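You operate a simulated robot arm through the tools that you are given. There is no shell and no other tool.

You are at the controls of a simulated robot arm. One attempt, no reset.

## Task
Put things in order on the top of the bench with green legs. At the end: the one kilo weight with orange neck stands where the white tub with yellow lid stood; the tin with green band stands where the one kilo weight with orange neck stood; the white tub with yellow lid stands on top of the grade card with yellow loop; the weight with orange ring stands on top of the blue sticker dispenser (marked "CHECKED"); whatever was shut is shut again. Leave all else as you found it, and nothing knocked over.

Only the result counts: the job must be done as asked and must still hold three seconds after the hand-in. Knocking over, shifting, dropping, spilling or breaking anything else fails it. Lids that push on must go on centred and level and be pressed home; caps that screw on are set level and turned clockwise until they are tight.

## Robot
A 6-joint arm with a two-finger gripper, fixed in place. Base frame: the origin is at the foot of the arm, x ahead of it, y to its left, z up; the work surface is at about z = 0. Units: m, degrees, N and s.
With the tool pointing down near the work surface it reaches from about 0.24 to 0.62 m from the base axis. Its first joint turns from -66.0 to 66.0 degrees. Payload 1.37 kg.
Tool frame: the origin (TCP) lies between the finger pads and is the grasp point; the fingertips stand 0.022 m ahead of it; z points along the fingers, y is the line along which they close. The gripper opens to 0.092 m; its body begins 0.065 m behind the TCP.
Orientation is told as [roll, pitch, yaw] about the base's x, y, z axes, in that order, counted from this pose: with the fingers straight down and closing along the base's y, the tool's x points along the base's -x, its y along +y and its z along -z.

## Interface
- The arm moves only by the tool send_rows. Its argument "motion" is a list of rows, each a list of 7 numbers: the shift along the base's x, y, z in units of 25 mm (1.0 is 25 mm), then the turn, a rotation vector about the base's x, y, z in units of 6 degrees (1.0 is 6 degrees), then the gripper command, from -1 (fully open) to 1 (shut), values between in proportion. In form: [[tx, ty, tz, ax, ay, az, hand], ...]. A call has 1 to 20 rows; each row shifts and turns the commanded pose from where the row before left it. A call with a number of a shift or a turn outside -1 to 1 is refused whole. Each row takes 0.2 s and may step no farther than 0.05 m and 8.6 degrees from the row before; otherwise, or with a gripper value out of range, the whole call is refused. A pose out of reach is approached as far as the arm can. The call stops where the force on the tool passes 40 N (or 10 N more than at its start, if that is more) or the arm is blocked; 0.2 s more then pass. The fingers move at their own pace (about 0.0599 m/s each) and stop on an object; they squeeze with about 26 N. The grip force told is the motor's: it shows also when the fingers shut on nothing. Time passes only in rows, and 0.2 s behind the last, so rows that do not move let the fingers close. The reply holds the time, the measured pose of the TCP, the force on the tool along the base axes, the opening and the grip force, in the units named above and with some noise, with the torque about the TCP (base axes, N m) and any sound that the robot's microphone picked up, and new pictures: "show" is both (left out), scene, wrist or none.
- Cameras (640 x 400 px; columns grow to the right, rows downward): "scene" is fixed at [0.0272, -0.4287, 0.5766]; the picture's right is [0.82, -0.57, 0.00], its down [-0.36, -0.52, -0.77] and it looks along [0.44, 0.64, -0.63] (base axes); focal length 256 px, centre (320, 200). "wrist" rides on the gripper at [0.071, 0.019, -0.102] in the tool frame; the picture's right is [-0.26, 0.97, 0.00], its down [-0.75, -0.20, -0.63] and it looks along [-0.60, -0.16, 0.78] (tool axes); focal length 280 px, centre (320, 200). There is no depth. A picture from a camera that has moved, and an enlarged one, comes with that camera's place and axes in the base frame and with its lens.
- zoom(camera, box): a new picture of the part [left, top, right, bottom] of that camera's present view, enlarged. It takes no simulated time.
- hand_in(): hands the job in; it is judged then, once.

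Nothing tells you positions but the pictures and the camera data. Unless the task says otherwise, let go and move clear before handing in.

The tools are called after "Call:" as a command line: name --pt "numbers of a row" for each row, then --argument value for the rest, lists and objects as JSON in quotes. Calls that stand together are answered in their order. send_rows: Moves the arm, as the interface text tells. Its arguments: {"type":"object","properties":{"motion":{"type":"array"},"show":{"type":"string","enum":["both","scene","wrist","none"]}},"required":["motion"]} The other tools are called the same way: zoom (camera, box) takes an enlarged picture of a part of a camera's view; hand_in () hands the job in.

At the start:

```text
t: 0.0
position: [0.2627, 0.2703, 0.3626]
orientation: [0.0, -0.1, -0.1]
contact_force: [0.5, -0.2, 0.1]
moment: [0.03, 0.02, 0.02]
grip_width: 0.092
grasp_force: 0.1
```

scene: 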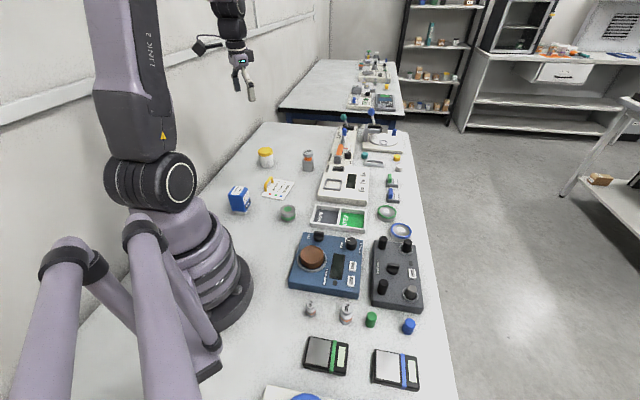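
wrist: 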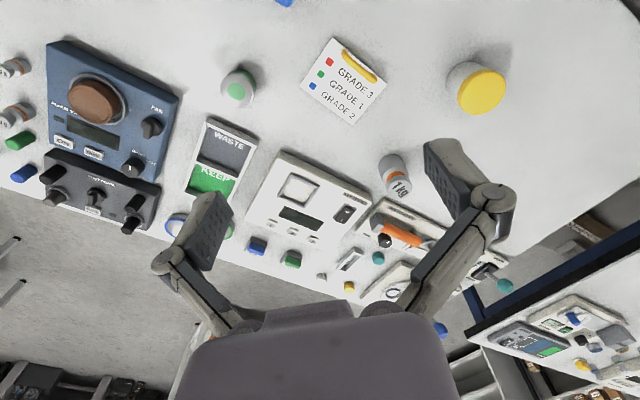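

I see the bench with a tub (yellow lid), a 1 kg weight with orange neck, a grade card with a yellow loop, a blue box, and a tin with green band. I'll take enlarged pictures first to locate everything.

Call:
zoom --camera "scene" --box '[220, 130, 340, 230]'

Call:
zoom --camera "scene" --box '[280, 220, 440, 340]'

Call:
zoom --camera "scene" --box '[300, 100, 430, 220]'

Call:
zoom --camera "wrist" --box '[200, 30, 520, 230]'

Call:
zoom --camera "scene" --box '[280, 50, 420, 130]'

Call:
zoom --camera "scene" --box '[260, 290, 460, 400]'

```text
4.00 times, centred on (280, 180) of scene
camera zoom: at [0.0272, -0.4287, 0.5766], right [0.82, -0.57, 0.0], down [-0.36, -0.52, -0.77], along [0.44, 0.64, -0.63], focal length 1022 px, centre (480, 280)
```

zoom: 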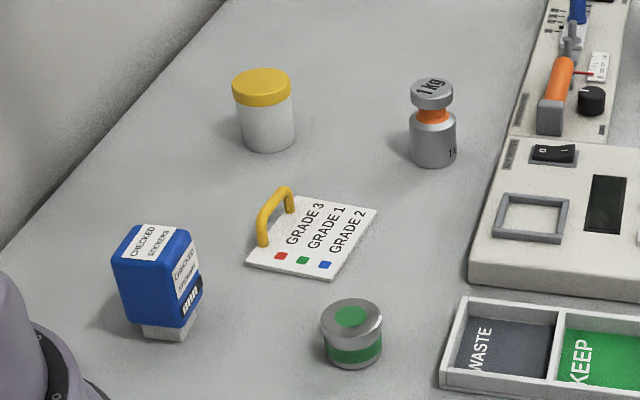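

```text
3.33 times, centred on (360, 280) of scene
camera zoom: at [0.0272, -0.4287, 0.5766], right [0.82, -0.57, 0.0], down [-0.36, -0.52, -0.77], along [0.44, 0.64, -0.63], focal length 852 px, centre (187, -67)
```

zoom: 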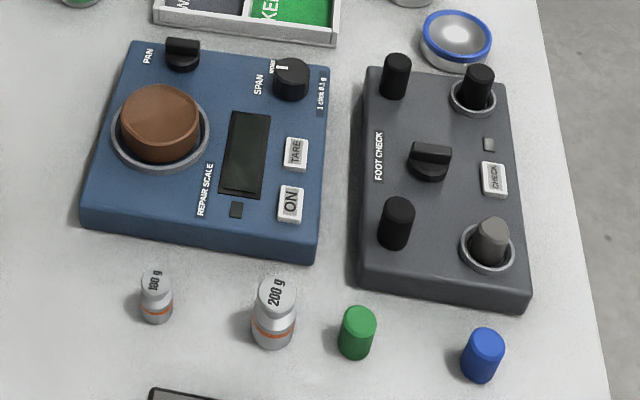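

```text
3.33 times, centred on (365, 160) of scene
camera zoom: at [0.0272, -0.4287, 0.5766], right [0.82, -0.57, 0.0], down [-0.36, -0.52, -0.77], along [0.44, 0.64, -0.63], focal length 852 px, centre (170, 333)
```

zoom: 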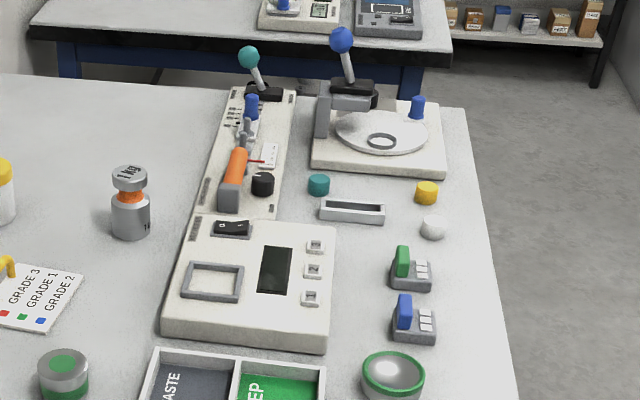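

```text
2.00 times, centred on (360, 130) of wrist
camera zoom: at [0.1924, 0.2902, 0.4651], right [0.26, 0.97, 0.0], down [0.75, -0.2, 0.63], along [0.6, -0.16, -0.78], focal length 561 px, centre (240, 340)
```

zoom: 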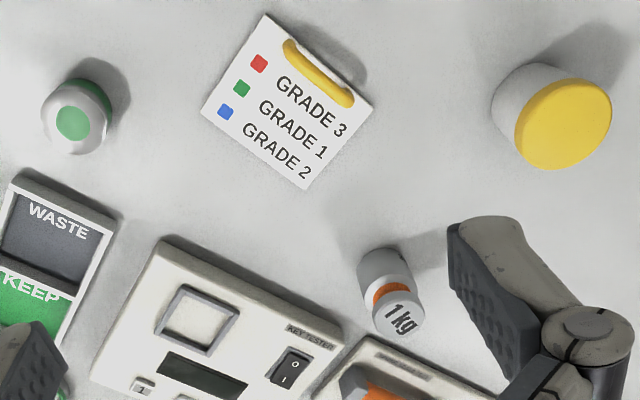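

```text
4.57 times, centred on (350, 90) of scene
camera zoom: at [0.0272, -0.4287, 0.5766], right [0.82, -0.57, 0.0], down [-0.36, -0.52, -0.77], along [0.44, 0.64, -0.63], focal length 1168 px, centre (183, 703)
```

zoom: 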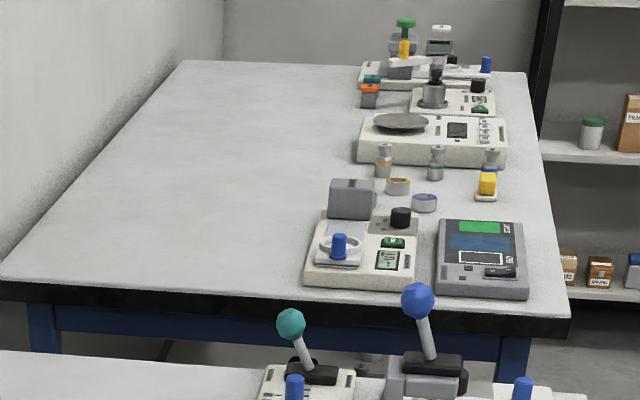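

```text
3.20 times, centred on (360, 345) of scene
camera zoom: at [0.0272, -0.4287, 0.5766], right [0.82, -0.57, 0.0], down [-0.36, -0.52, -0.77], along [0.44, 0.64, -0.63], focal length 818 px, centre (192, -264)
```

zoom: 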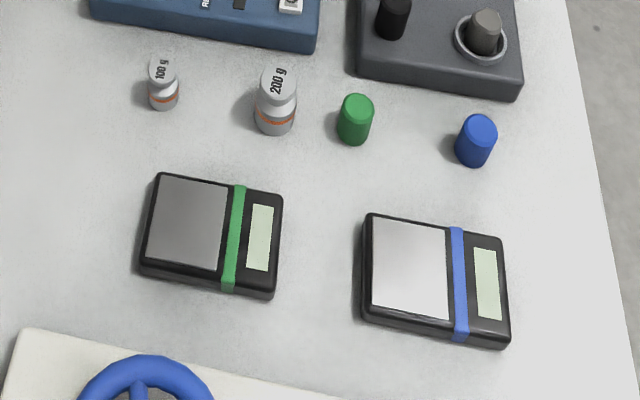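

The 100 g and 200 g weights both seem to carry a ring, so I need to look at them more closely before deciding which is meant.

Call:
zoom --camera "scene" --box '[300, 295, 360, 330]'

Call:
zoom --camera "wrist" --box '[0, 40, 60, 190]'

Call:
zoom --camera "scene" --box '[225, 180, 305, 230]'

Call:
zoom --camera "scene" --box '[330, 100, 410, 170]'

Call:
zoom --camera "scene" --box '[370, 150, 420, 250]'

Call:
zoom --camera "scene" --box '[240, 140, 330, 200]'

Call:
zoom --camera "wrist" --box '[340, 180, 460, 320]'

```text
10.67 times, centred on (330, 312) of scene
camera zoom: at [0.0272, -0.4287, 0.5766], right [0.82, -0.57, 0.0], down [-0.36, -0.52, -0.77], along [0.44, 0.64, -0.63], focal length 2725 px, centre (213, -1000)
```

zoom: 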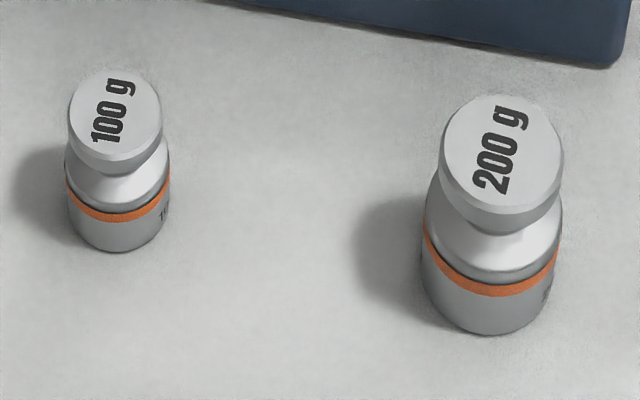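

```text
2.67 times, centred on (30, 115) of wrist
camera zoom: at [0.1924, 0.2902, 0.4651], right [0.26, 0.97, 0.0], down [0.75, -0.2, 0.63], along [0.6, -0.16, -0.78], focal length 748 px, centre (1093, 427)
```

zoom: 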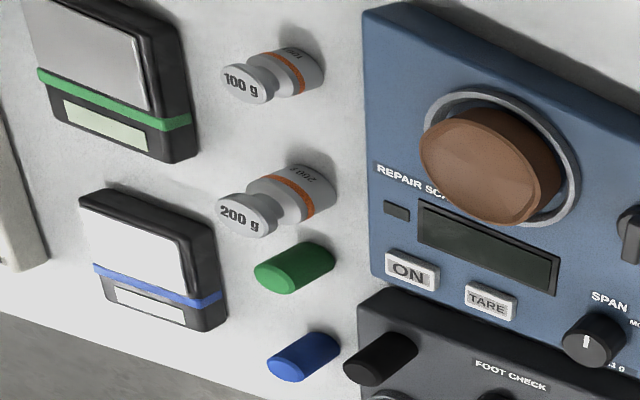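

```text
8.00 times, centred on (265, 205) of scene
camera zoom: at [0.0272, -0.4287, 0.5766], right [0.82, -0.57, 0.0], down [-0.36, -0.52, -0.77], along [0.44, 0.64, -0.63], focal length 2044 px, centre (760, 160)
```

zoom: 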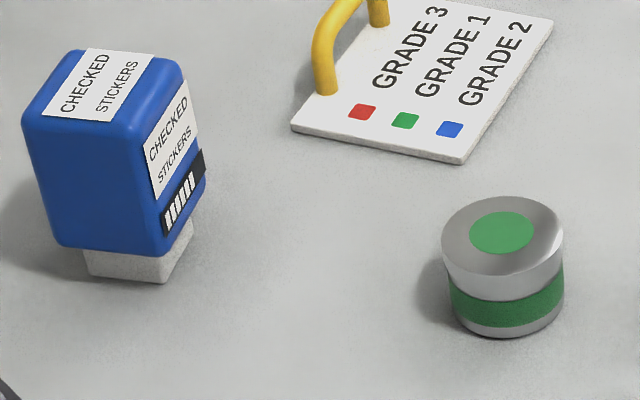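

```text
5.71 times, centred on (370, 135) of scene
camera zoom: at [0.0272, -0.4287, 0.5766], right [0.82, -0.57, 0.0], down [-0.36, -0.52, -0.77], along [0.44, 0.64, -0.63], focal length 1460 px, centre (34, 571)
```

zoom: 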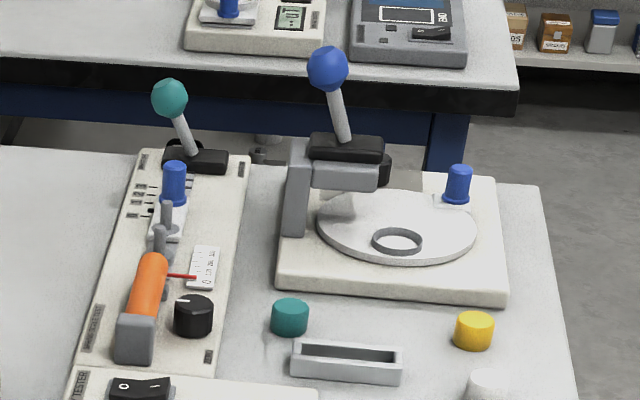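

```text
4.00 times, centred on (395, 200) of scene
camera zoom: at [0.0272, -0.4287, 0.5766], right [0.82, -0.57, 0.0], down [-0.36, -0.52, -0.77], along [0.44, 0.64, -0.63], focal length 1022 px, centre (20, 200)
```

zoom: 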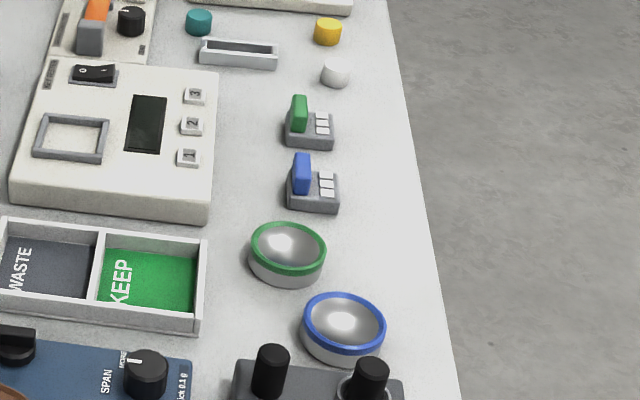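

```text
6.67 times, centred on (285, 170) of scene
camera zoom: at [0.0272, -0.4287, 0.5766], right [0.82, -0.57, 0.0], down [-0.36, -0.52, -0.77], along [0.44, 0.64, -0.63], focal length 1703 px, centre (553, 400)
```

zoom: 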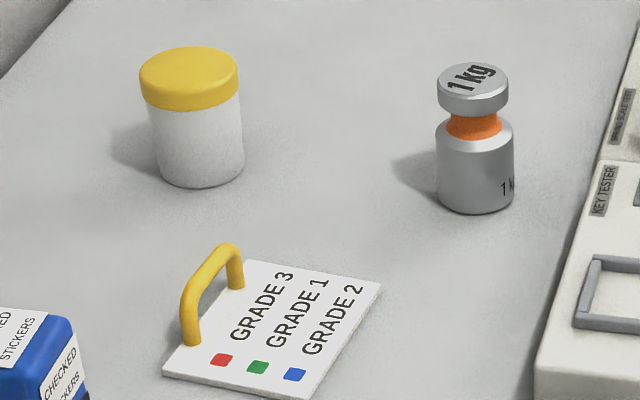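

```text
2.86 times, centred on (400, 250) of wrist
camera zoom: at [0.1924, 0.2902, 0.4651], right [0.26, 0.97, 0.0], down [0.75, -0.2, 0.63], along [0.6, -0.16, -0.78], focal length 801 px, centre (91, 57)
```

zoom: 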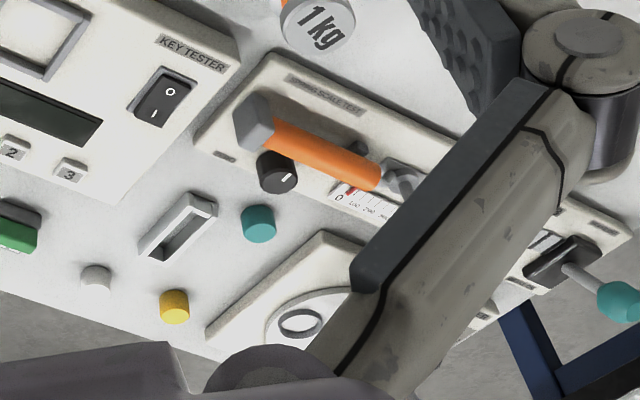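

I've located the tub near (0.377, 0.483), the 1 kg weight near (0.50, 0.355), the card centre near (0.338, 0.302), the tin near (0.29, 0.14) and the dispenser near (0.175, 0.25). The 100 g and 200 g weights both carry orange rings, near (0.174, -0.18) and (0.229, -0.237). Next I'll survey the bench with the wrist camera from a safe height.

Call:
send_rows --pt "0.2 -1 0 0 0 0 -1" --pt "0.2 -1 0 0 0 0 -1" --pt "0.2 -1 0 0 0 0 -1" --pt "0.2 -1 0 0 0 0 -1" --pt "0.2 -1 0 0 0 0 -1" --pt "0.2 -1 0 0 0 0 -1" --pt "0.2 -1 0 0 0 0 -1" --pt "0.2 -1 0 0 0 0 -1" --pt "0.2 -1 0 0 0 0 -1" --pt "0.2 -1 0 0 0 0 -1"

```text
t: 2.2
position: [0.3125, 0.0194, 0.3617]
orientation: [0.0, 0.0, 0.1]
contact_force: [0.2, 0.3, -0.9]
moment: [-0.01, -0.01, 0.03]
grip_width: 0.0921
grasp_force: 0.0
camera wrist: at [0.2424, 0.0392, 0.4643], right [0.26, 0.97, 0.0], down [0.75, -0.2, 0.63], along [0.6, -0.16, -0.78], focal length 280 px, centre (320, 200)
```

scene: 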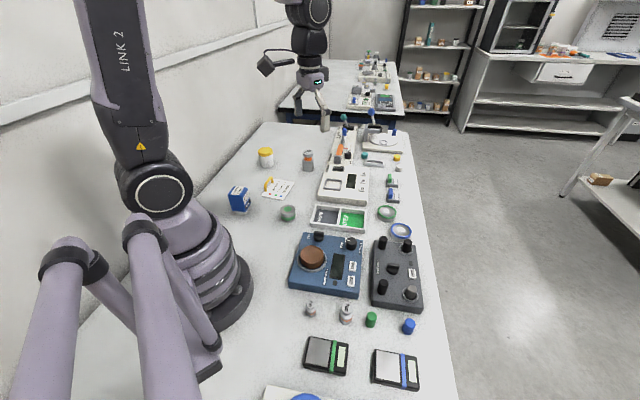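
wrist: 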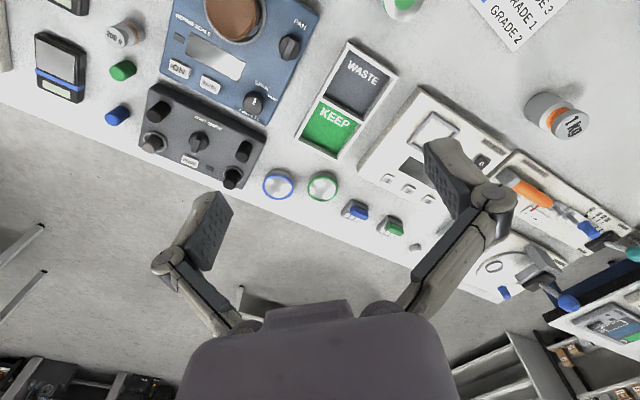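

The arm moves freely, and the bench layout matches my estimates. I'll continue the survey towards negative y to look for other weights or shut containers.

Call:
send_rows --pt "-0.2 -1 0 0 0 0 -1" --pt "-0.2 -1 0 0 0 0 -1" --pt "-0.2 -1 0 0 0 0 -1" --pt "-0.2 -1 0 0 0 0 -1" --pt "-0.2 -1 0 0 0 0 -1" --pt "-0.2 -1 0 0 0 0 -1" --pt "-0.2 -1 0 0 0 0 -1" --pt "-0.2 -1 0 0 0 0 -1"

```text
t: 4.0
position: [0.273, -0.1811, 0.3623]
orientation: [0.0, 0.0, 0.2]
contact_force: [0.6, -0.2, 0.0]
moment: [-0.01, -0.01, 0.0]
grip_width: 0.0919
grasp_force: 0.0
camera wrist: at [0.2021, -0.1604, 0.4651], right [0.26, 0.97, 0.0], down [0.75, -0.2, 0.63], along [0.6, -0.16, -0.78], focal length 280 px, centre (320, 200)
```

scene: 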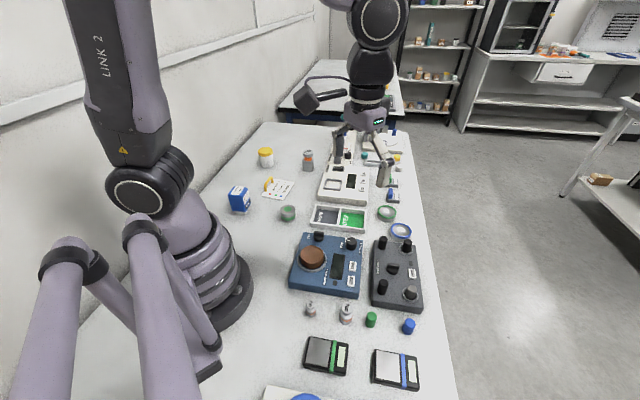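
wrist: 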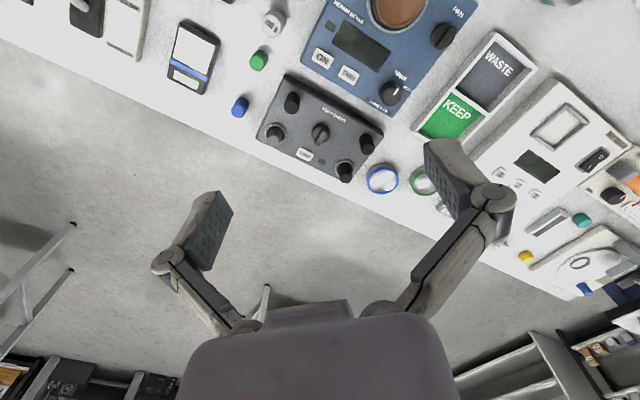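

Nothing new so far, and the end of the bench at negative y is only partly visible. I'll turn the wrist to look along -y.

Call:
send_rows --pt "0 0 0 0 0 -1 -1" --pt "0 0 0 0 0 -1 -1" --pt "0 0 0 0 0 -1 -1" --pt "0 0 0 0 0 -1 -1" --pt "0 0 0 0 0 -1 -1" --pt "0 0 0 0 0 -1 -1" --pt "0 0 0 0 0 -1 -1" --pt "0 0 0 0 0 -1 -1" --pt "0 0 0 0 0 -1 -1" --pt "0 0 0 0 0 -1 -1" --pt "0 0 0 0 0 -1 -1" --pt "0 0 0 0 0 -1 -1" --show "wrist"

```text
t: 6.6
position: [0.2724, -0.1796, 0.3627]
orientation: [0.0, 0.0, -72.1]
contact_force: [0.0, 0.8, 0.4]
moment: [-0.02, 0.01, 0.0]
grip_width: 0.092
grasp_force: 0.0
camera wrist: at [0.2697, -0.1058, 0.465], right [1.0, 0.05, 0.0], down [0.04, -0.78, 0.63], along [0.03, -0.62, -0.78], focal length 280 px, centre (320, 200)
```

wrist: 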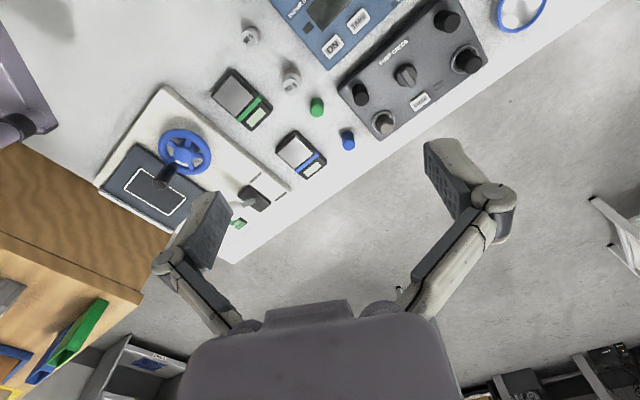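

At the end of the bench there is only a device with a blue wheel. I'll zoom in on the weights and that device.

Call:
zoom --camera "wrist" --box '[200, 10, 360, 160]'

Call:
zoom --camera "wrist" --box '[80, 80, 300, 260]'

```text
2.67 times, centred on (280, 85) of wrist
camera zoom: at [0.2697, -0.1058, 0.465], right [1.0, 0.05, 0.0], down [0.04, -0.78, 0.63], along [0.03, -0.62, -0.78], focal length 748 px, centre (427, 507)
```

zoom: 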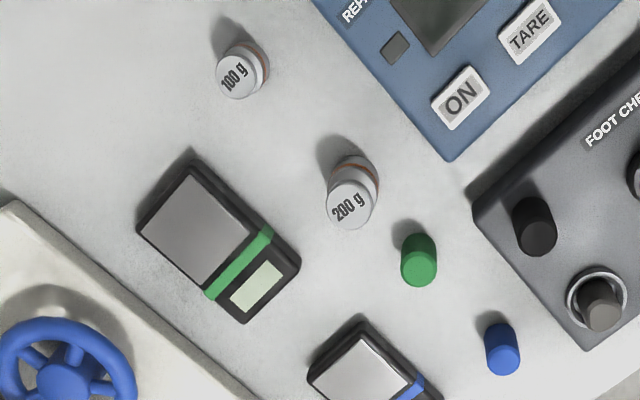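

```text
2.22 times, centred on (190, 170) of wrist
camera zoom: at [0.2697, -0.1058, 0.465], right [1.0, 0.05, 0.0], down [0.04, -0.78, 0.63], along [0.03, -0.62, -0.78], focal length 623 px, centre (609, 267)
```

zoom: 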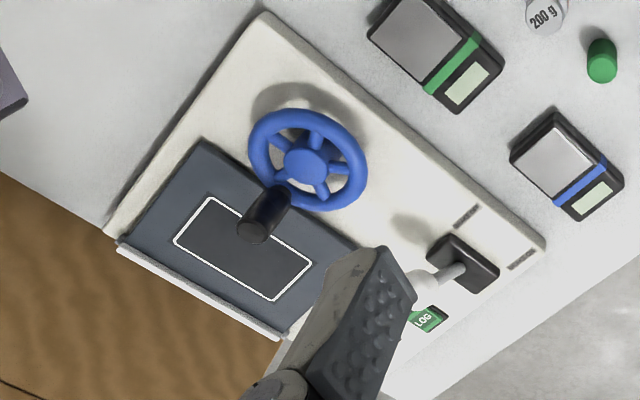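

There are no other weights in view, so I'll keep listening and feeling for contents when I lift the shut tub and tin. Next I'll go back over to the card and tub and look at them from above.

Call:
send_rows --pt "0.2 0.97 0 0 0 0.187 -1" --pt "0.2 0.97 0 0 0 0.187 -1" --pt "0.2 0.97 0 0 0 0.187 -1" --pt "0.2 0.97 0 0 0 0.187 -1" --pt "0.2 0.97 0 0 0 0.187 -1" --pt "0.2 0.97 0 0 0 0.187 -1" --pt "0.2 0.97 0 0 0 0.187 -1" --pt "0.2 0.97 0 0 0 0.187 -1" --pt "0.1 0.97 0 0 0 0.187 -1" --pt "0 0.97 0 0 0 0.187 -1" --pt "0 0.97 0 0 0 0.187 -1" --pt "0 0.97 0 0 0 0.187 -1" --pt "0 0.97 0 0 0 0.187 -1" --pt "0 0.97 0 0 0 0.187 -1" --pt "0 0.97 0 0 0 0.187 -1" --pt "0 0.97 0 0 0 0.187 -1" --pt "0 0.97 0 0 0 0.187 -1" --pt "0 0.97 0 0 0 0.187 -1" --pt "0 0.97 0 0 0 0.187 -1" --show "wrist"

```text
t: 10.6
position: [0.3153, 0.2809, 0.3623]
orientation: [0.0, 0.0, -50.7]
contact_force: [0.0, -0.6, -0.2]
moment: [0.02, 0.04, -0.01]
grip_width: 0.0919
grasp_force: 0.0
camera wrist: at [0.285, 0.3481, 0.4646], right [0.91, 0.41, 0.0], down [0.32, -0.71, 0.63], along [0.26, -0.57, -0.78], focal length 280 px, centre (320, 200)
```

wrist: 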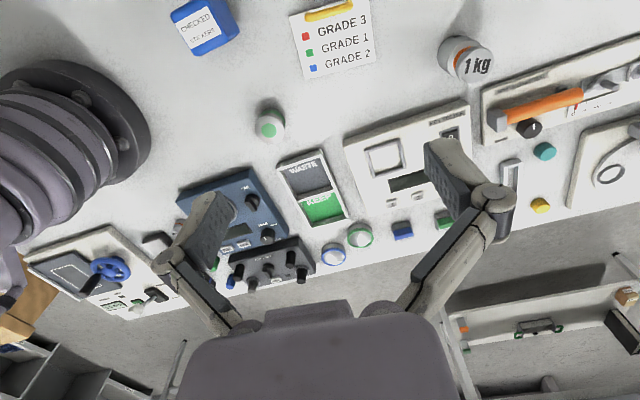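

The card is nearly square in this view, with yaw close to the card's direction. I'll zoom in on the card, dispenser, tin and weight.

Call:
zoom --camera "wrist" --box '[270, 0, 400, 81]'

Call:
zoom --camera "wrist" --box '[160, 0, 288, 80]'

Call:
zoom --camera "wrist" --box '[230, 80, 326, 140]'

Call:
zoom --camera "wrist" --box '[416, 20, 512, 80]'

```text
4.92 times, centred on (335, 40) of wrist
camera zoom: at [0.285, 0.3481, 0.4646], right [0.91, 0.41, 0.0], down [0.32, -0.71, 0.63], along [0.26, -0.57, -0.78], focal length 1380 px, centre (246, 985)
```

zoom: 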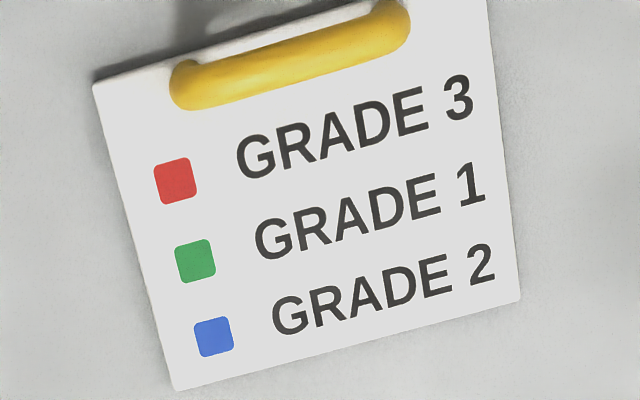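

```text
5.00 times, centred on (224, 40) of wrist
camera zoom: at [0.285, 0.3481, 0.4646], right [0.91, 0.41, 0.0], down [0.32, -0.71, 0.63], along [0.26, -0.57, -0.78], focal length 1402 px, centre (800, 1000)
```

zoom: 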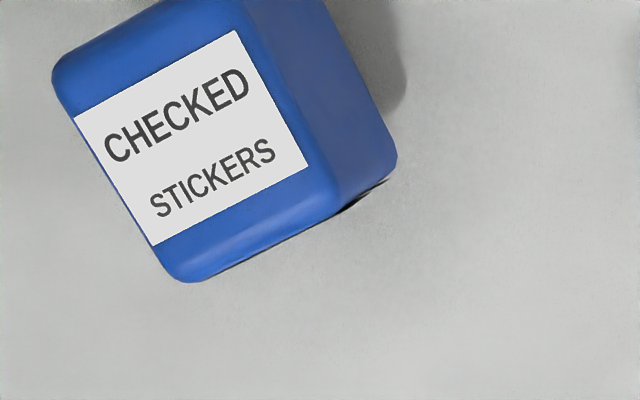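

```text
6.67 times, centred on (278, 110) of wrist
camera zoom: at [0.285, 0.3481, 0.4646], right [0.91, 0.41, 0.0], down [0.32, -0.71, 0.63], along [0.26, -0.57, -0.78], focal length 1869 px, centre (600, 800)
```

zoom: 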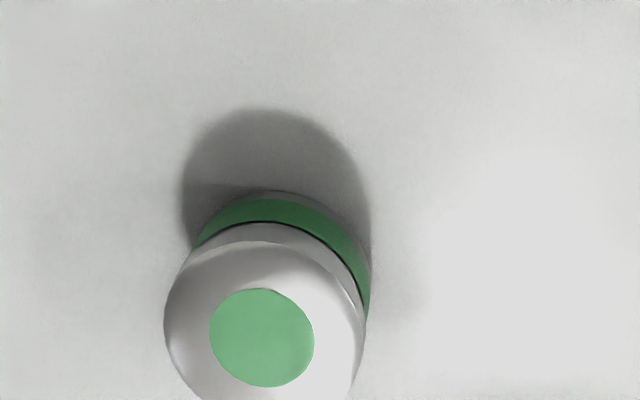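

```text
6.67 times, centred on (464, 50) of wrist
camera zoom: at [0.285, 0.3481, 0.4646], right [0.91, 0.41, 0.0], down [0.32, -0.71, 0.63], along [0.26, -0.57, -0.78], focal length 1869 px, centre (-640, 1200)
```

zoom: 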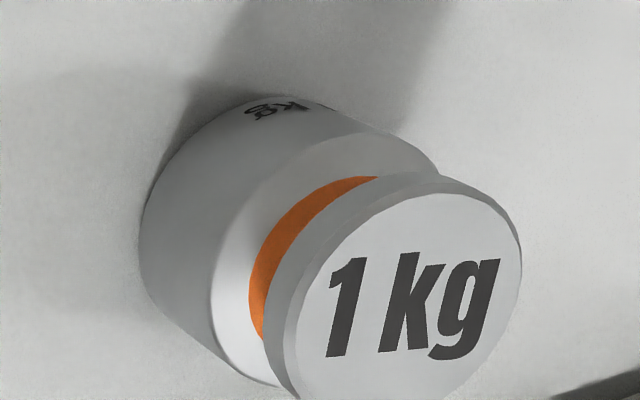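

The card corners come out near (0.265, 0.290), (0.316, 0.224), (0.402, 0.291) and (0.351, 0.357), with the loop hugging one long edge. I'll now hover over the tub.

Call:
send_rows --pt "0.272 0.896 -0.54 0 0 0 -1" --pt "0.272 0.896 -0.54 0 0 0 -1" --pt "0.272 0.896 -0.54 0 0 0 -1" --pt "0.272 0.896 -0.54 0 0 0 -1" --pt "0.272 0.896 -0.54 0 0 0 -1" --pt "0.272 0.896 -0.54 0 0 0 -1" --pt "0.272 0.896 -0.54 0 0 0 -1" --pt "0.272 0.896 -0.54 0 0 0 -1" --pt "0.272 0.896 -0.54 0 0 0 -1"

```text
t: 12.6
position: [0.3773, 0.482, 0.24]
orientation: [0.0, -0.1, -50.7]
contact_force: [0.0, 0.6, -0.5]
moment: [0.02, 0.01, -0.01]
grip_width: 0.0919
grasp_force: 0.1
camera wrist: at [0.3472, 0.5493, 0.3427], right [0.91, 0.41, 0.0], down [0.32, -0.71, 0.63], along [0.25, -0.57, -0.78], focal length 280 px, centre (320, 200)
```

scene: 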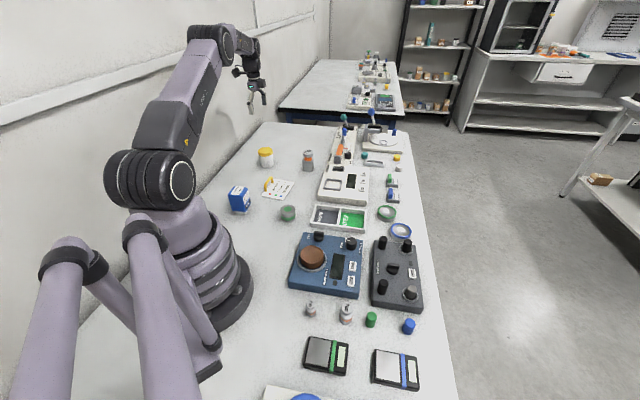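
wrist: 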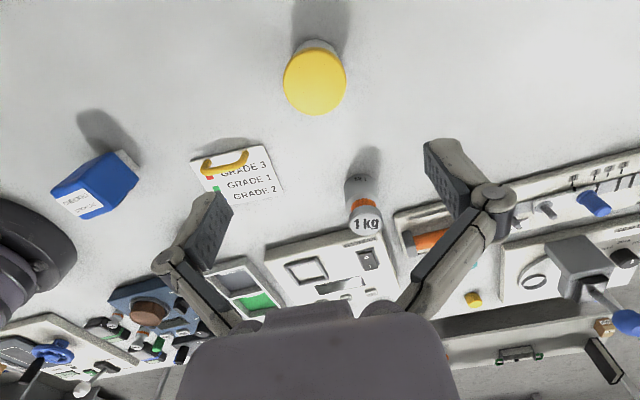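

The tub lid lies close to the point below the gripper. I'll zoom in to measure the offset.

Call:
zoom --camera "wrist" --box '[256, 20, 384, 130]'

Call:
zoom --camera "scene" --box '[245, 140, 293, 170]'

```text
3.64 times, centred on (320, 75) of wrist
camera zoom: at [0.3472, 0.5493, 0.3427], right [0.91, 0.41, 0.0], down [0.32, -0.71, 0.63], along [0.25, -0.57, -0.78], focal length 1020 px, centre (320, 654)
```

zoom: 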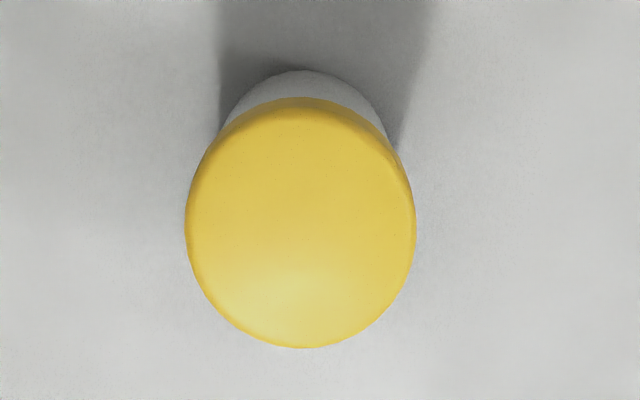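

```text
13.33 times, centred on (269, 155) of scene
camera zoom: at [0.0272, -0.4287, 0.5766], right [0.82, -0.57, 0.0], down [-0.36, -0.52, -0.77], along [0.44, 0.64, -0.63], focal length 3407 px, centre (1000, 800)
```

zoom: 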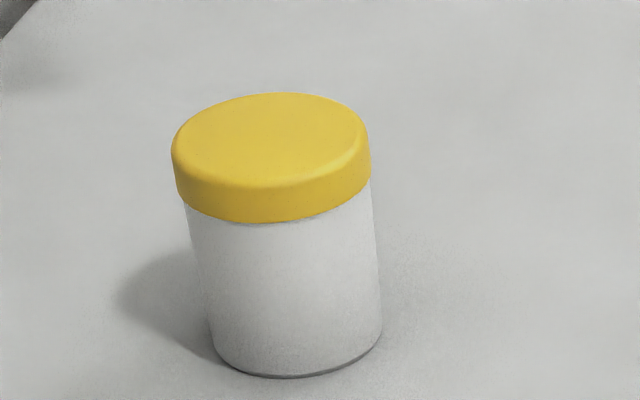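

The tub centre works out at about (0.375, 0.475), with height about 0.072 and body diameter about 55 mm. I'll align over it and come down part way.

Call:
send_rows --pt "-0.09 -0.26 0 0 0 0 -1" --pt "0 0 -1 0 0 0 -1" --pt "0 0 -1 0 0 0 -1" --pt "0 0 -1 0 0 0 -1" --pt "0 0 -1 0 0 0 -1" --pt "0 0 -1 0 0 0 -1" --pt "0 0 0 0 0 0 -1"

```text
t: 14.2
position: [0.3754, 0.4761, 0.1157]
orientation: [0.0, 0.0, -50.7]
contact_force: [-0.4, -0.3, 0.2]
moment: [-0.02, 0.0, -0.02]
grip_width: 0.092
grasp_force: 0.1
camera wrist: at [0.3453, 0.5427, 0.2187], right [0.91, 0.41, 0.0], down [0.32, -0.71, 0.62], along [0.26, -0.57, -0.78], focal length 280 px, centre (320, 200)
```

scene: 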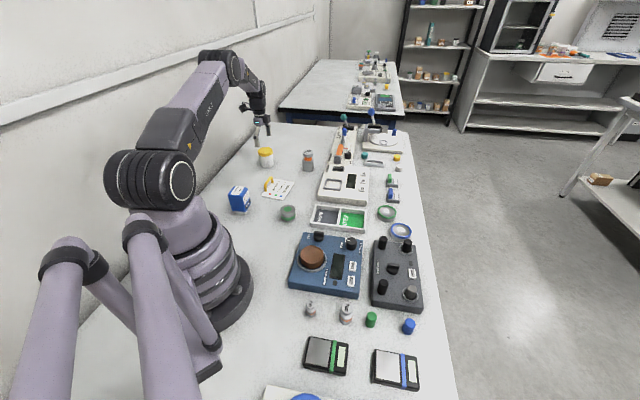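
wrist: 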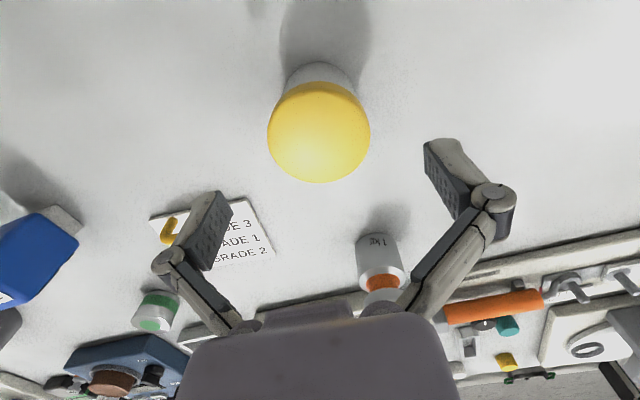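

The lid still sits between the fingers, but I want a finer fix before descending.

Call:
zoom --camera "wrist" --box '[240, 50, 400, 190]'

Call:
zoom --camera "scene" --box '[230, 90, 310, 170]'

```text
2.86 times, centred on (320, 120) of wrist
camera zoom: at [0.3453, 0.5427, 0.2187], right [0.91, 0.41, 0.0], down [0.32, -0.71, 0.62], along [0.26, -0.57, -0.78], focal length 801 px, centre (320, 429)
```

zoom: 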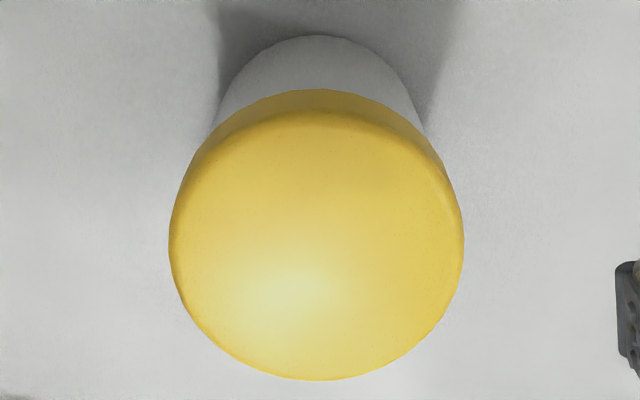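

```text
5.00 times, centred on (270, 130) of scene
camera zoom: at [0.0272, -0.4287, 0.5766], right [0.82, -0.57, 0.0], down [-0.36, -0.52, -0.77], along [0.44, 0.64, -0.63], focal length 1278 px, centre (570, 550)
```

zoom: 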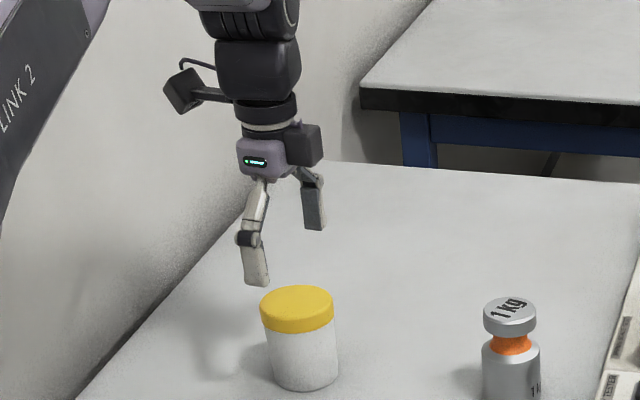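

The lid centre is under the gripper to within 1 mm, so the tub stands at (0.375, 0.475). Descending and gripping its body low, below the lid.

Call:
send_rows --pt "-0.03 -0.03 -0.9 0 0 0 -1" --pt "0 0 -0.9 0 0 0 -1" --pt "0 0 -0.9 0 0 0 -1" --pt "0 0 -0.6 0 0 0 -1" --pt "0 0 0 0 0 0 -1"

```text
t: 15.4
position: [0.3743, 0.4742, 0.032]
orientation: [0.0, 0.0, -50.8]
contact_force: [0.1, 0.3, -0.5]
moment: [0.01, -0.02, -0.02]
grip_width: 0.0918
grasp_force: 0.1
camera wrist: at [0.3445, 0.5418, 0.1352], right [0.91, 0.41, 0.0], down [0.32, -0.71, 0.62], along [0.26, -0.57, -0.78], focal length 280 px, centre (320, 200)
```

scene: 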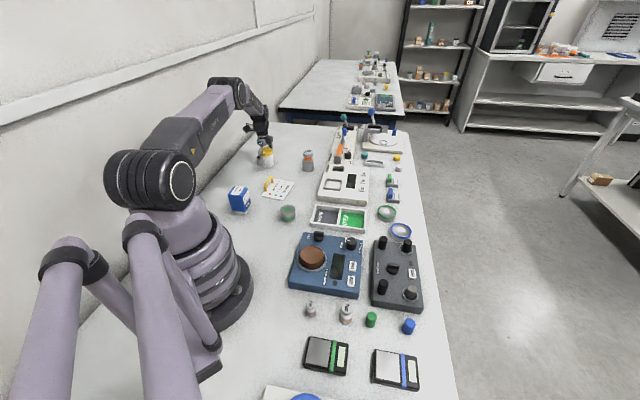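
wrist: 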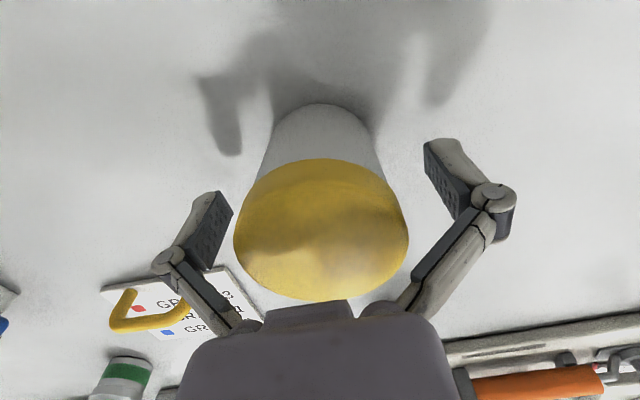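

The fingers straddle the tub. Closing now.

Call:
send_rows --pt "0 0 0 0 0 0 1" --pt "0 0 0 0 0 0 1" --pt "0 0 0 0 0 0 1" --pt "0 0 0 0 0 0 1" --show "wrist"

```text
t: 16.4
position: [0.3739, 0.475, 0.0341]
orientation: [0.1, 0.0, -50.7]
contact_force: [-2.7, -4.0, 12.0]
moment: [-0.07, 0.06, 0.01]
grip_width: 0.0609
grasp_force: 26.6
camera wrist: at [0.3446, 0.542, 0.1364], right [0.91, 0.41, 0.0], down [0.32, -0.71, 0.62], along [0.26, -0.57, -0.78], focal length 280 px, centre (320, 200)
```

wrist: 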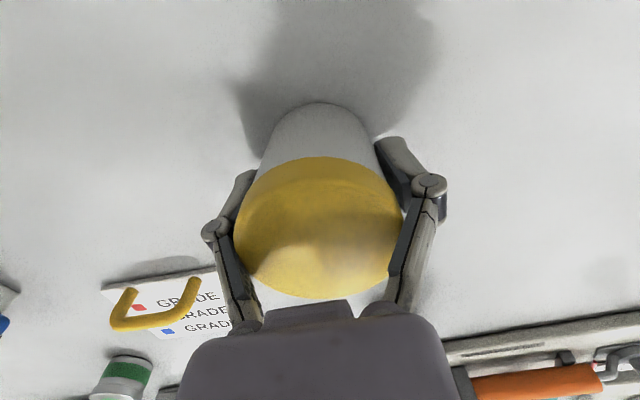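

The grip stopped at 61 mm with 12 N upward, so the inner knuckles are touching the wider lid. I'll open, rise so the lid sits inside the pads, and grip again.

Call:
send_rows --pt "0 0 0 0 0 0 -1" --pt "0 0 0 0 0 0 -1" --pt "0 0 0 0 0 0 -1" --pt "0 0 0.4 0 0 0 -1" --pt "0 0 0.4 0 0 0 -1" --pt "0 0 0 0 0 0 -1" --show "wrist"

Call:
zoom --camera "scene" --box '[235, 110, 300, 175]'

```text
t: 17.8
position: [0.373, 0.476, 0.0536]
orientation: [0.0, 0.0, -50.6]
contact_force: [-0.3, -1.0, 0.3]
moment: [0.01, 0.01, 0.01]
grip_width: 0.0921
grasp_force: 0.0
camera wrist: at [0.344, 0.542, 0.1562], right [0.91, 0.41, 0.0], down [0.32, -0.71, 0.63], along [0.26, -0.57, -0.78], focal length 280 px, centre (320, 200)
```

wrist: 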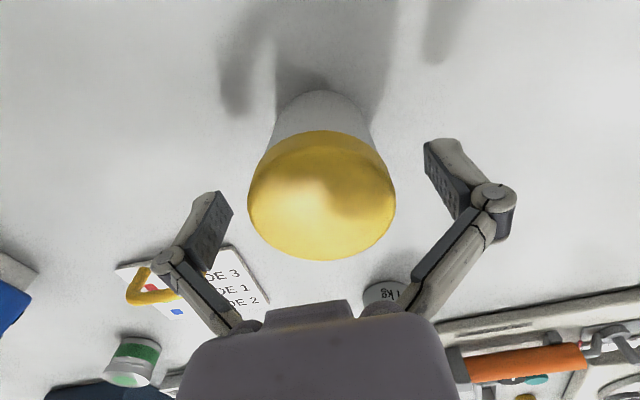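

```text
6.15 times, centred on (268, 142) of scene
camera zoom: at [0.0272, -0.4287, 0.5766], right [0.82, -0.57, 0.0], down [-0.36, -0.52, -0.77], along [0.44, 0.64, -0.63], focal length 1572 px, centre (643, 554)
```

zoom: 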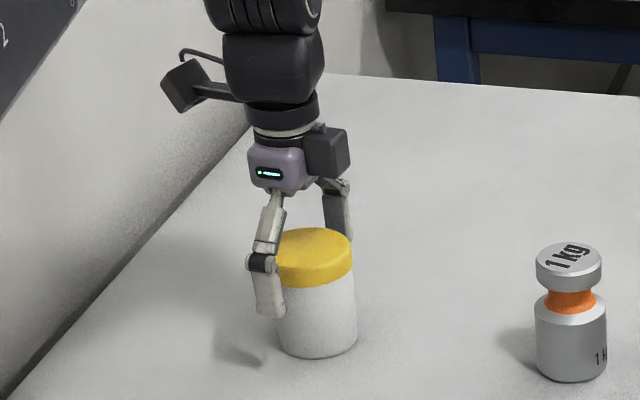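

The tub hasn't moved, and the pads are now at lid level. Closing, then a small test lift.

Call:
send_rows --pt "0 0 0 0 0 0 1" --pt "0 0 0 0 0 0 1" --pt "0 0 0 0 0 0 1" --pt "0 0 0 0 0 0 1" --show "wrist"

Call:
send_rows --pt "0 0 0.2 0 0 0 1" --pt "0 0 0.2 0 0 0 1" --pt "0 0 0.2 0 0 0 1" --pt "0 0 0 0 0 0 1" --pt "0 0 0 0 0 0 1" --show "wrist"

Call:
zoom --camera "scene" --box '[235, 110, 300, 175]'

```text
t: 18.8
position: [0.374, 0.4739, 0.0539]
orientation: [0.0, 0.0, -50.7]
contact_force: [-1.1, -1.3, 7.7]
moment: [-0.11, 0.05, 0.04]
grip_width: 0.0575
grasp_force: 25.7
camera wrist: at [0.3442, 0.5421, 0.1566], right [0.91, 0.41, 0.0], down [0.32, -0.71, 0.62], along [0.26, -0.57, -0.78], focal length 280 px, centre (320, 200)
```

wrist: 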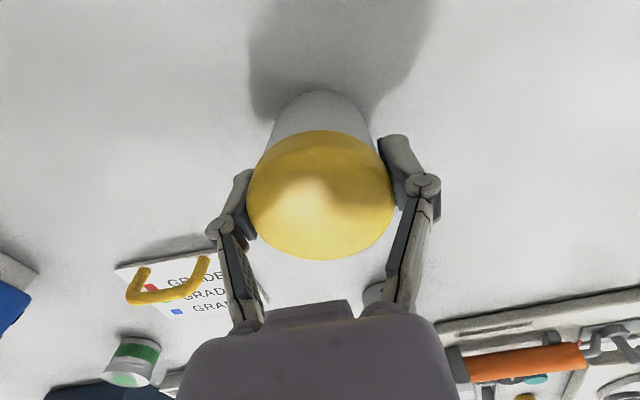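

```text
t: 20.0
position: [0.3739, 0.4734, 0.0682]
orientation: [0.0, 0.1, -50.6]
contact_force: [0.4, 0.1, -0.8]
moment: [0.02, 0.0, 0.01]
grip_width: 0.0576
grasp_force: 25.8
camera wrist: at [0.3444, 0.5422, 0.1709], right [0.91, 0.41, 0.0], down [0.32, -0.71, 0.63], along [0.26, -0.57, -0.78], focal length 280 px, centre (320, 200)
```

wrist: 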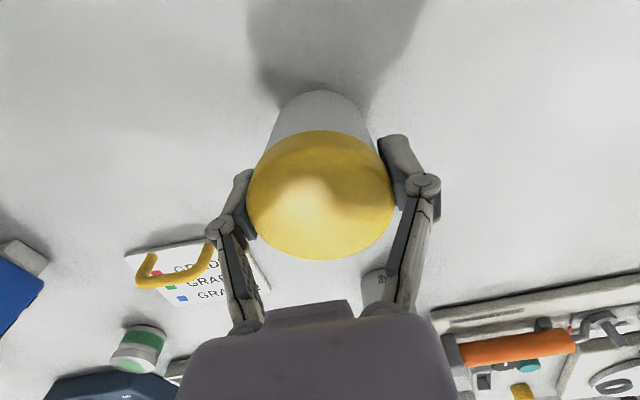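

```text
6.15 times, centred on (268, 142) of scene
camera zoom: at [0.0272, -0.4287, 0.5767], right [0.82, -0.57, 0.0], down [-0.36, -0.52, -0.77], along [0.44, 0.64, -0.63], focal length 1572 px, centre (643, 554)
```

zoom: 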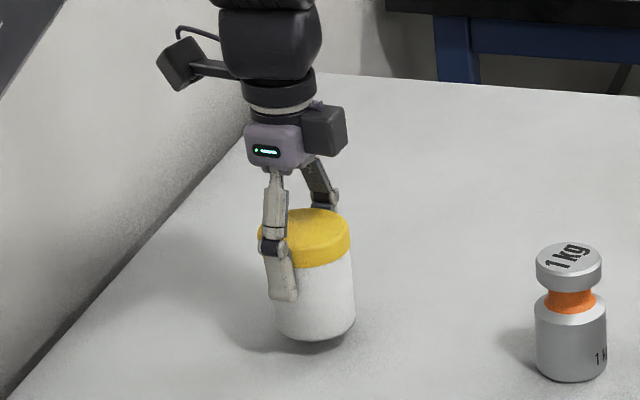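

The tub is up with its lid on, and the load is only about 1 N. I'll lift higher and jiggle it gently to weigh it and listen for contents.

Call:
send_rows --pt "0 0 0.6 0 0 0 1" --pt "0 0 0.8 0 0 0 1" --pt "0 0 0.8 0 0 0 1" --pt "0 0 0.6 0 0 0 1" --pt "0 0 0 0 0 0 1" --pt "0 0 0 0 0 0 1" --show "none"

Call:
send_rows --pt "0 -0.4 0 0 0 0 1" --pt "0 0.4 0 0 0 0 1" --pt "0 -0.4 0 0 0 0 1" --pt "0 0.4 0 0 0 0 1" --pt "0 0 0 0 0 0 1" --pt "0 0 0 0 0 0 1" --show "none"

Call:
send_rows --pt "0 0 0 0 0 0 1" --pt "0 0 0 0 0 0 1" --show "wrist"

```text
t: 21.4
position: [0.373, 0.4738, 0.1374]
orientation: [0.0, 0.1, -50.7]
contact_force: [-0.3, 0.0, -1.7]
moment: [0.01, -0.01, -0.02]
grip_width: 0.0578
grasp_force: 25.6
```

```text
t: 22.8
position: [0.3731, 0.4746, 0.1391]
orientation: [0.1, 0.0, -50.7]
contact_force: [0.4, 0.9, -0.9]
moment: [0.01, 0.02, 0.0]
grip_width: 0.0577
grasp_force: 25.4
```

```text
t: 23.4
position: [0.3726, 0.4748, 0.1392]
orientation: [0.0, 0.0, -50.7]
contact_force: [0.5, 0.0, -1.1]
moment: [0.01, -0.01, 0.01]
grip_width: 0.0576
grasp_force: 25.7
camera wrist: at [0.3437, 0.5421, 0.2414], right [0.91, 0.41, 0.0], down [0.32, -0.71, 0.63], along [0.26, -0.57, -0.78], focal length 280 px, centre (320, 200)
```

wrist: 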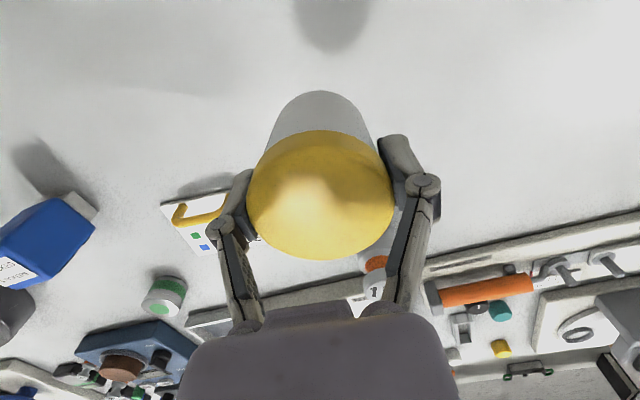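

The load is about 1.2 N and nothing rattled, so the tub seems empty. I'll carry it over to the card.

Call:
send_rows --pt "-0.18 -0.95 0 0 0 0 1" --pt "-0.18 -0.95 0 0 0 0 1" --pt "-0.18 -0.95 0 0 0 0 1" --pt "-0.18 -0.95 0 0 0 0 1" --pt "-0.18 -0.95 0 0 0 0 1" --pt "-0.18 -0.95 0 0 0 0 1" --pt "-0.18 -0.95 0 0 0 0 1" --pt "-0.18 -0.95 0 0 0 0 1" --pt "0 0 0 0 0 0 1"

Call:
zoom --camera "scene" --box '[230, 130, 326, 210]'

Call:
zoom --camera "wrist" --box '[220, 0, 420, 125]'

```text
t: 25.4
position: [0.336, 0.2841, 0.1376]
orientation: [0.0, 0.1, -50.7]
contact_force: [-0.1, 0.5, -0.3]
moment: [0.02, 0.03, 0.02]
grip_width: 0.0574
grasp_force: 26.7
camera wrist: at [0.3072, 0.3512, 0.2408], right [0.91, 0.41, 0.0], down [0.32, -0.71, 0.63], along [0.26, -0.57, -0.78], focal length 280 px, centre (320, 200)
```

scene: 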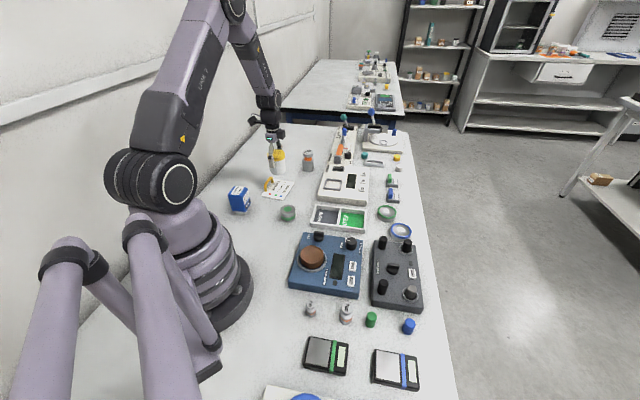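
wrist: 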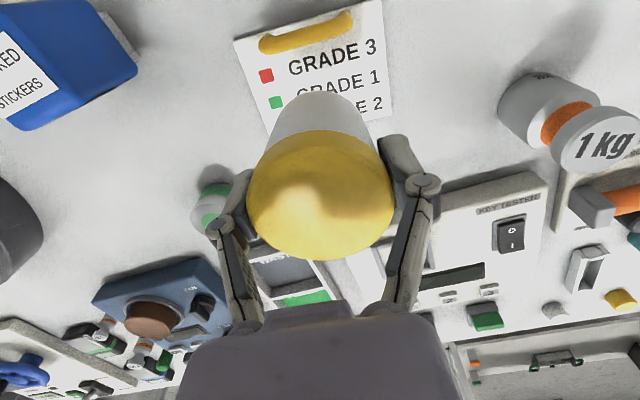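

```text
5.00 times, centred on (278, 170) of scene
camera zoom: at [0.0272, -0.4287, 0.5766], right [0.82, -0.57, 0.0], down [-0.36, -0.52, -0.77], along [0.44, 0.64, -0.63], focal length 1278 px, centre (530, 350)
```

zoom: 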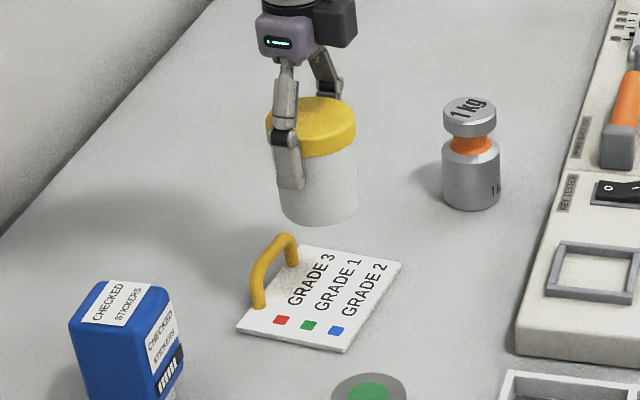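

```text
3.20 times, centred on (320, 62) of wrist
camera zoom: at [0.3072, 0.3512, 0.2408], right [0.91, 0.41, 0.0], down [0.32, -0.71, 0.63], along [0.26, -0.57, -0.78], focal length 897 px, centre (320, 640)
```

zoom: 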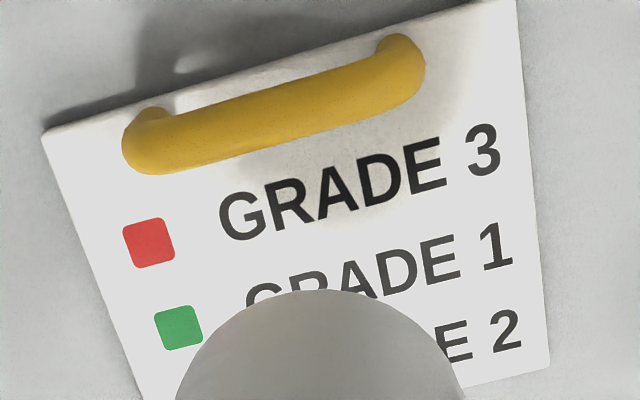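

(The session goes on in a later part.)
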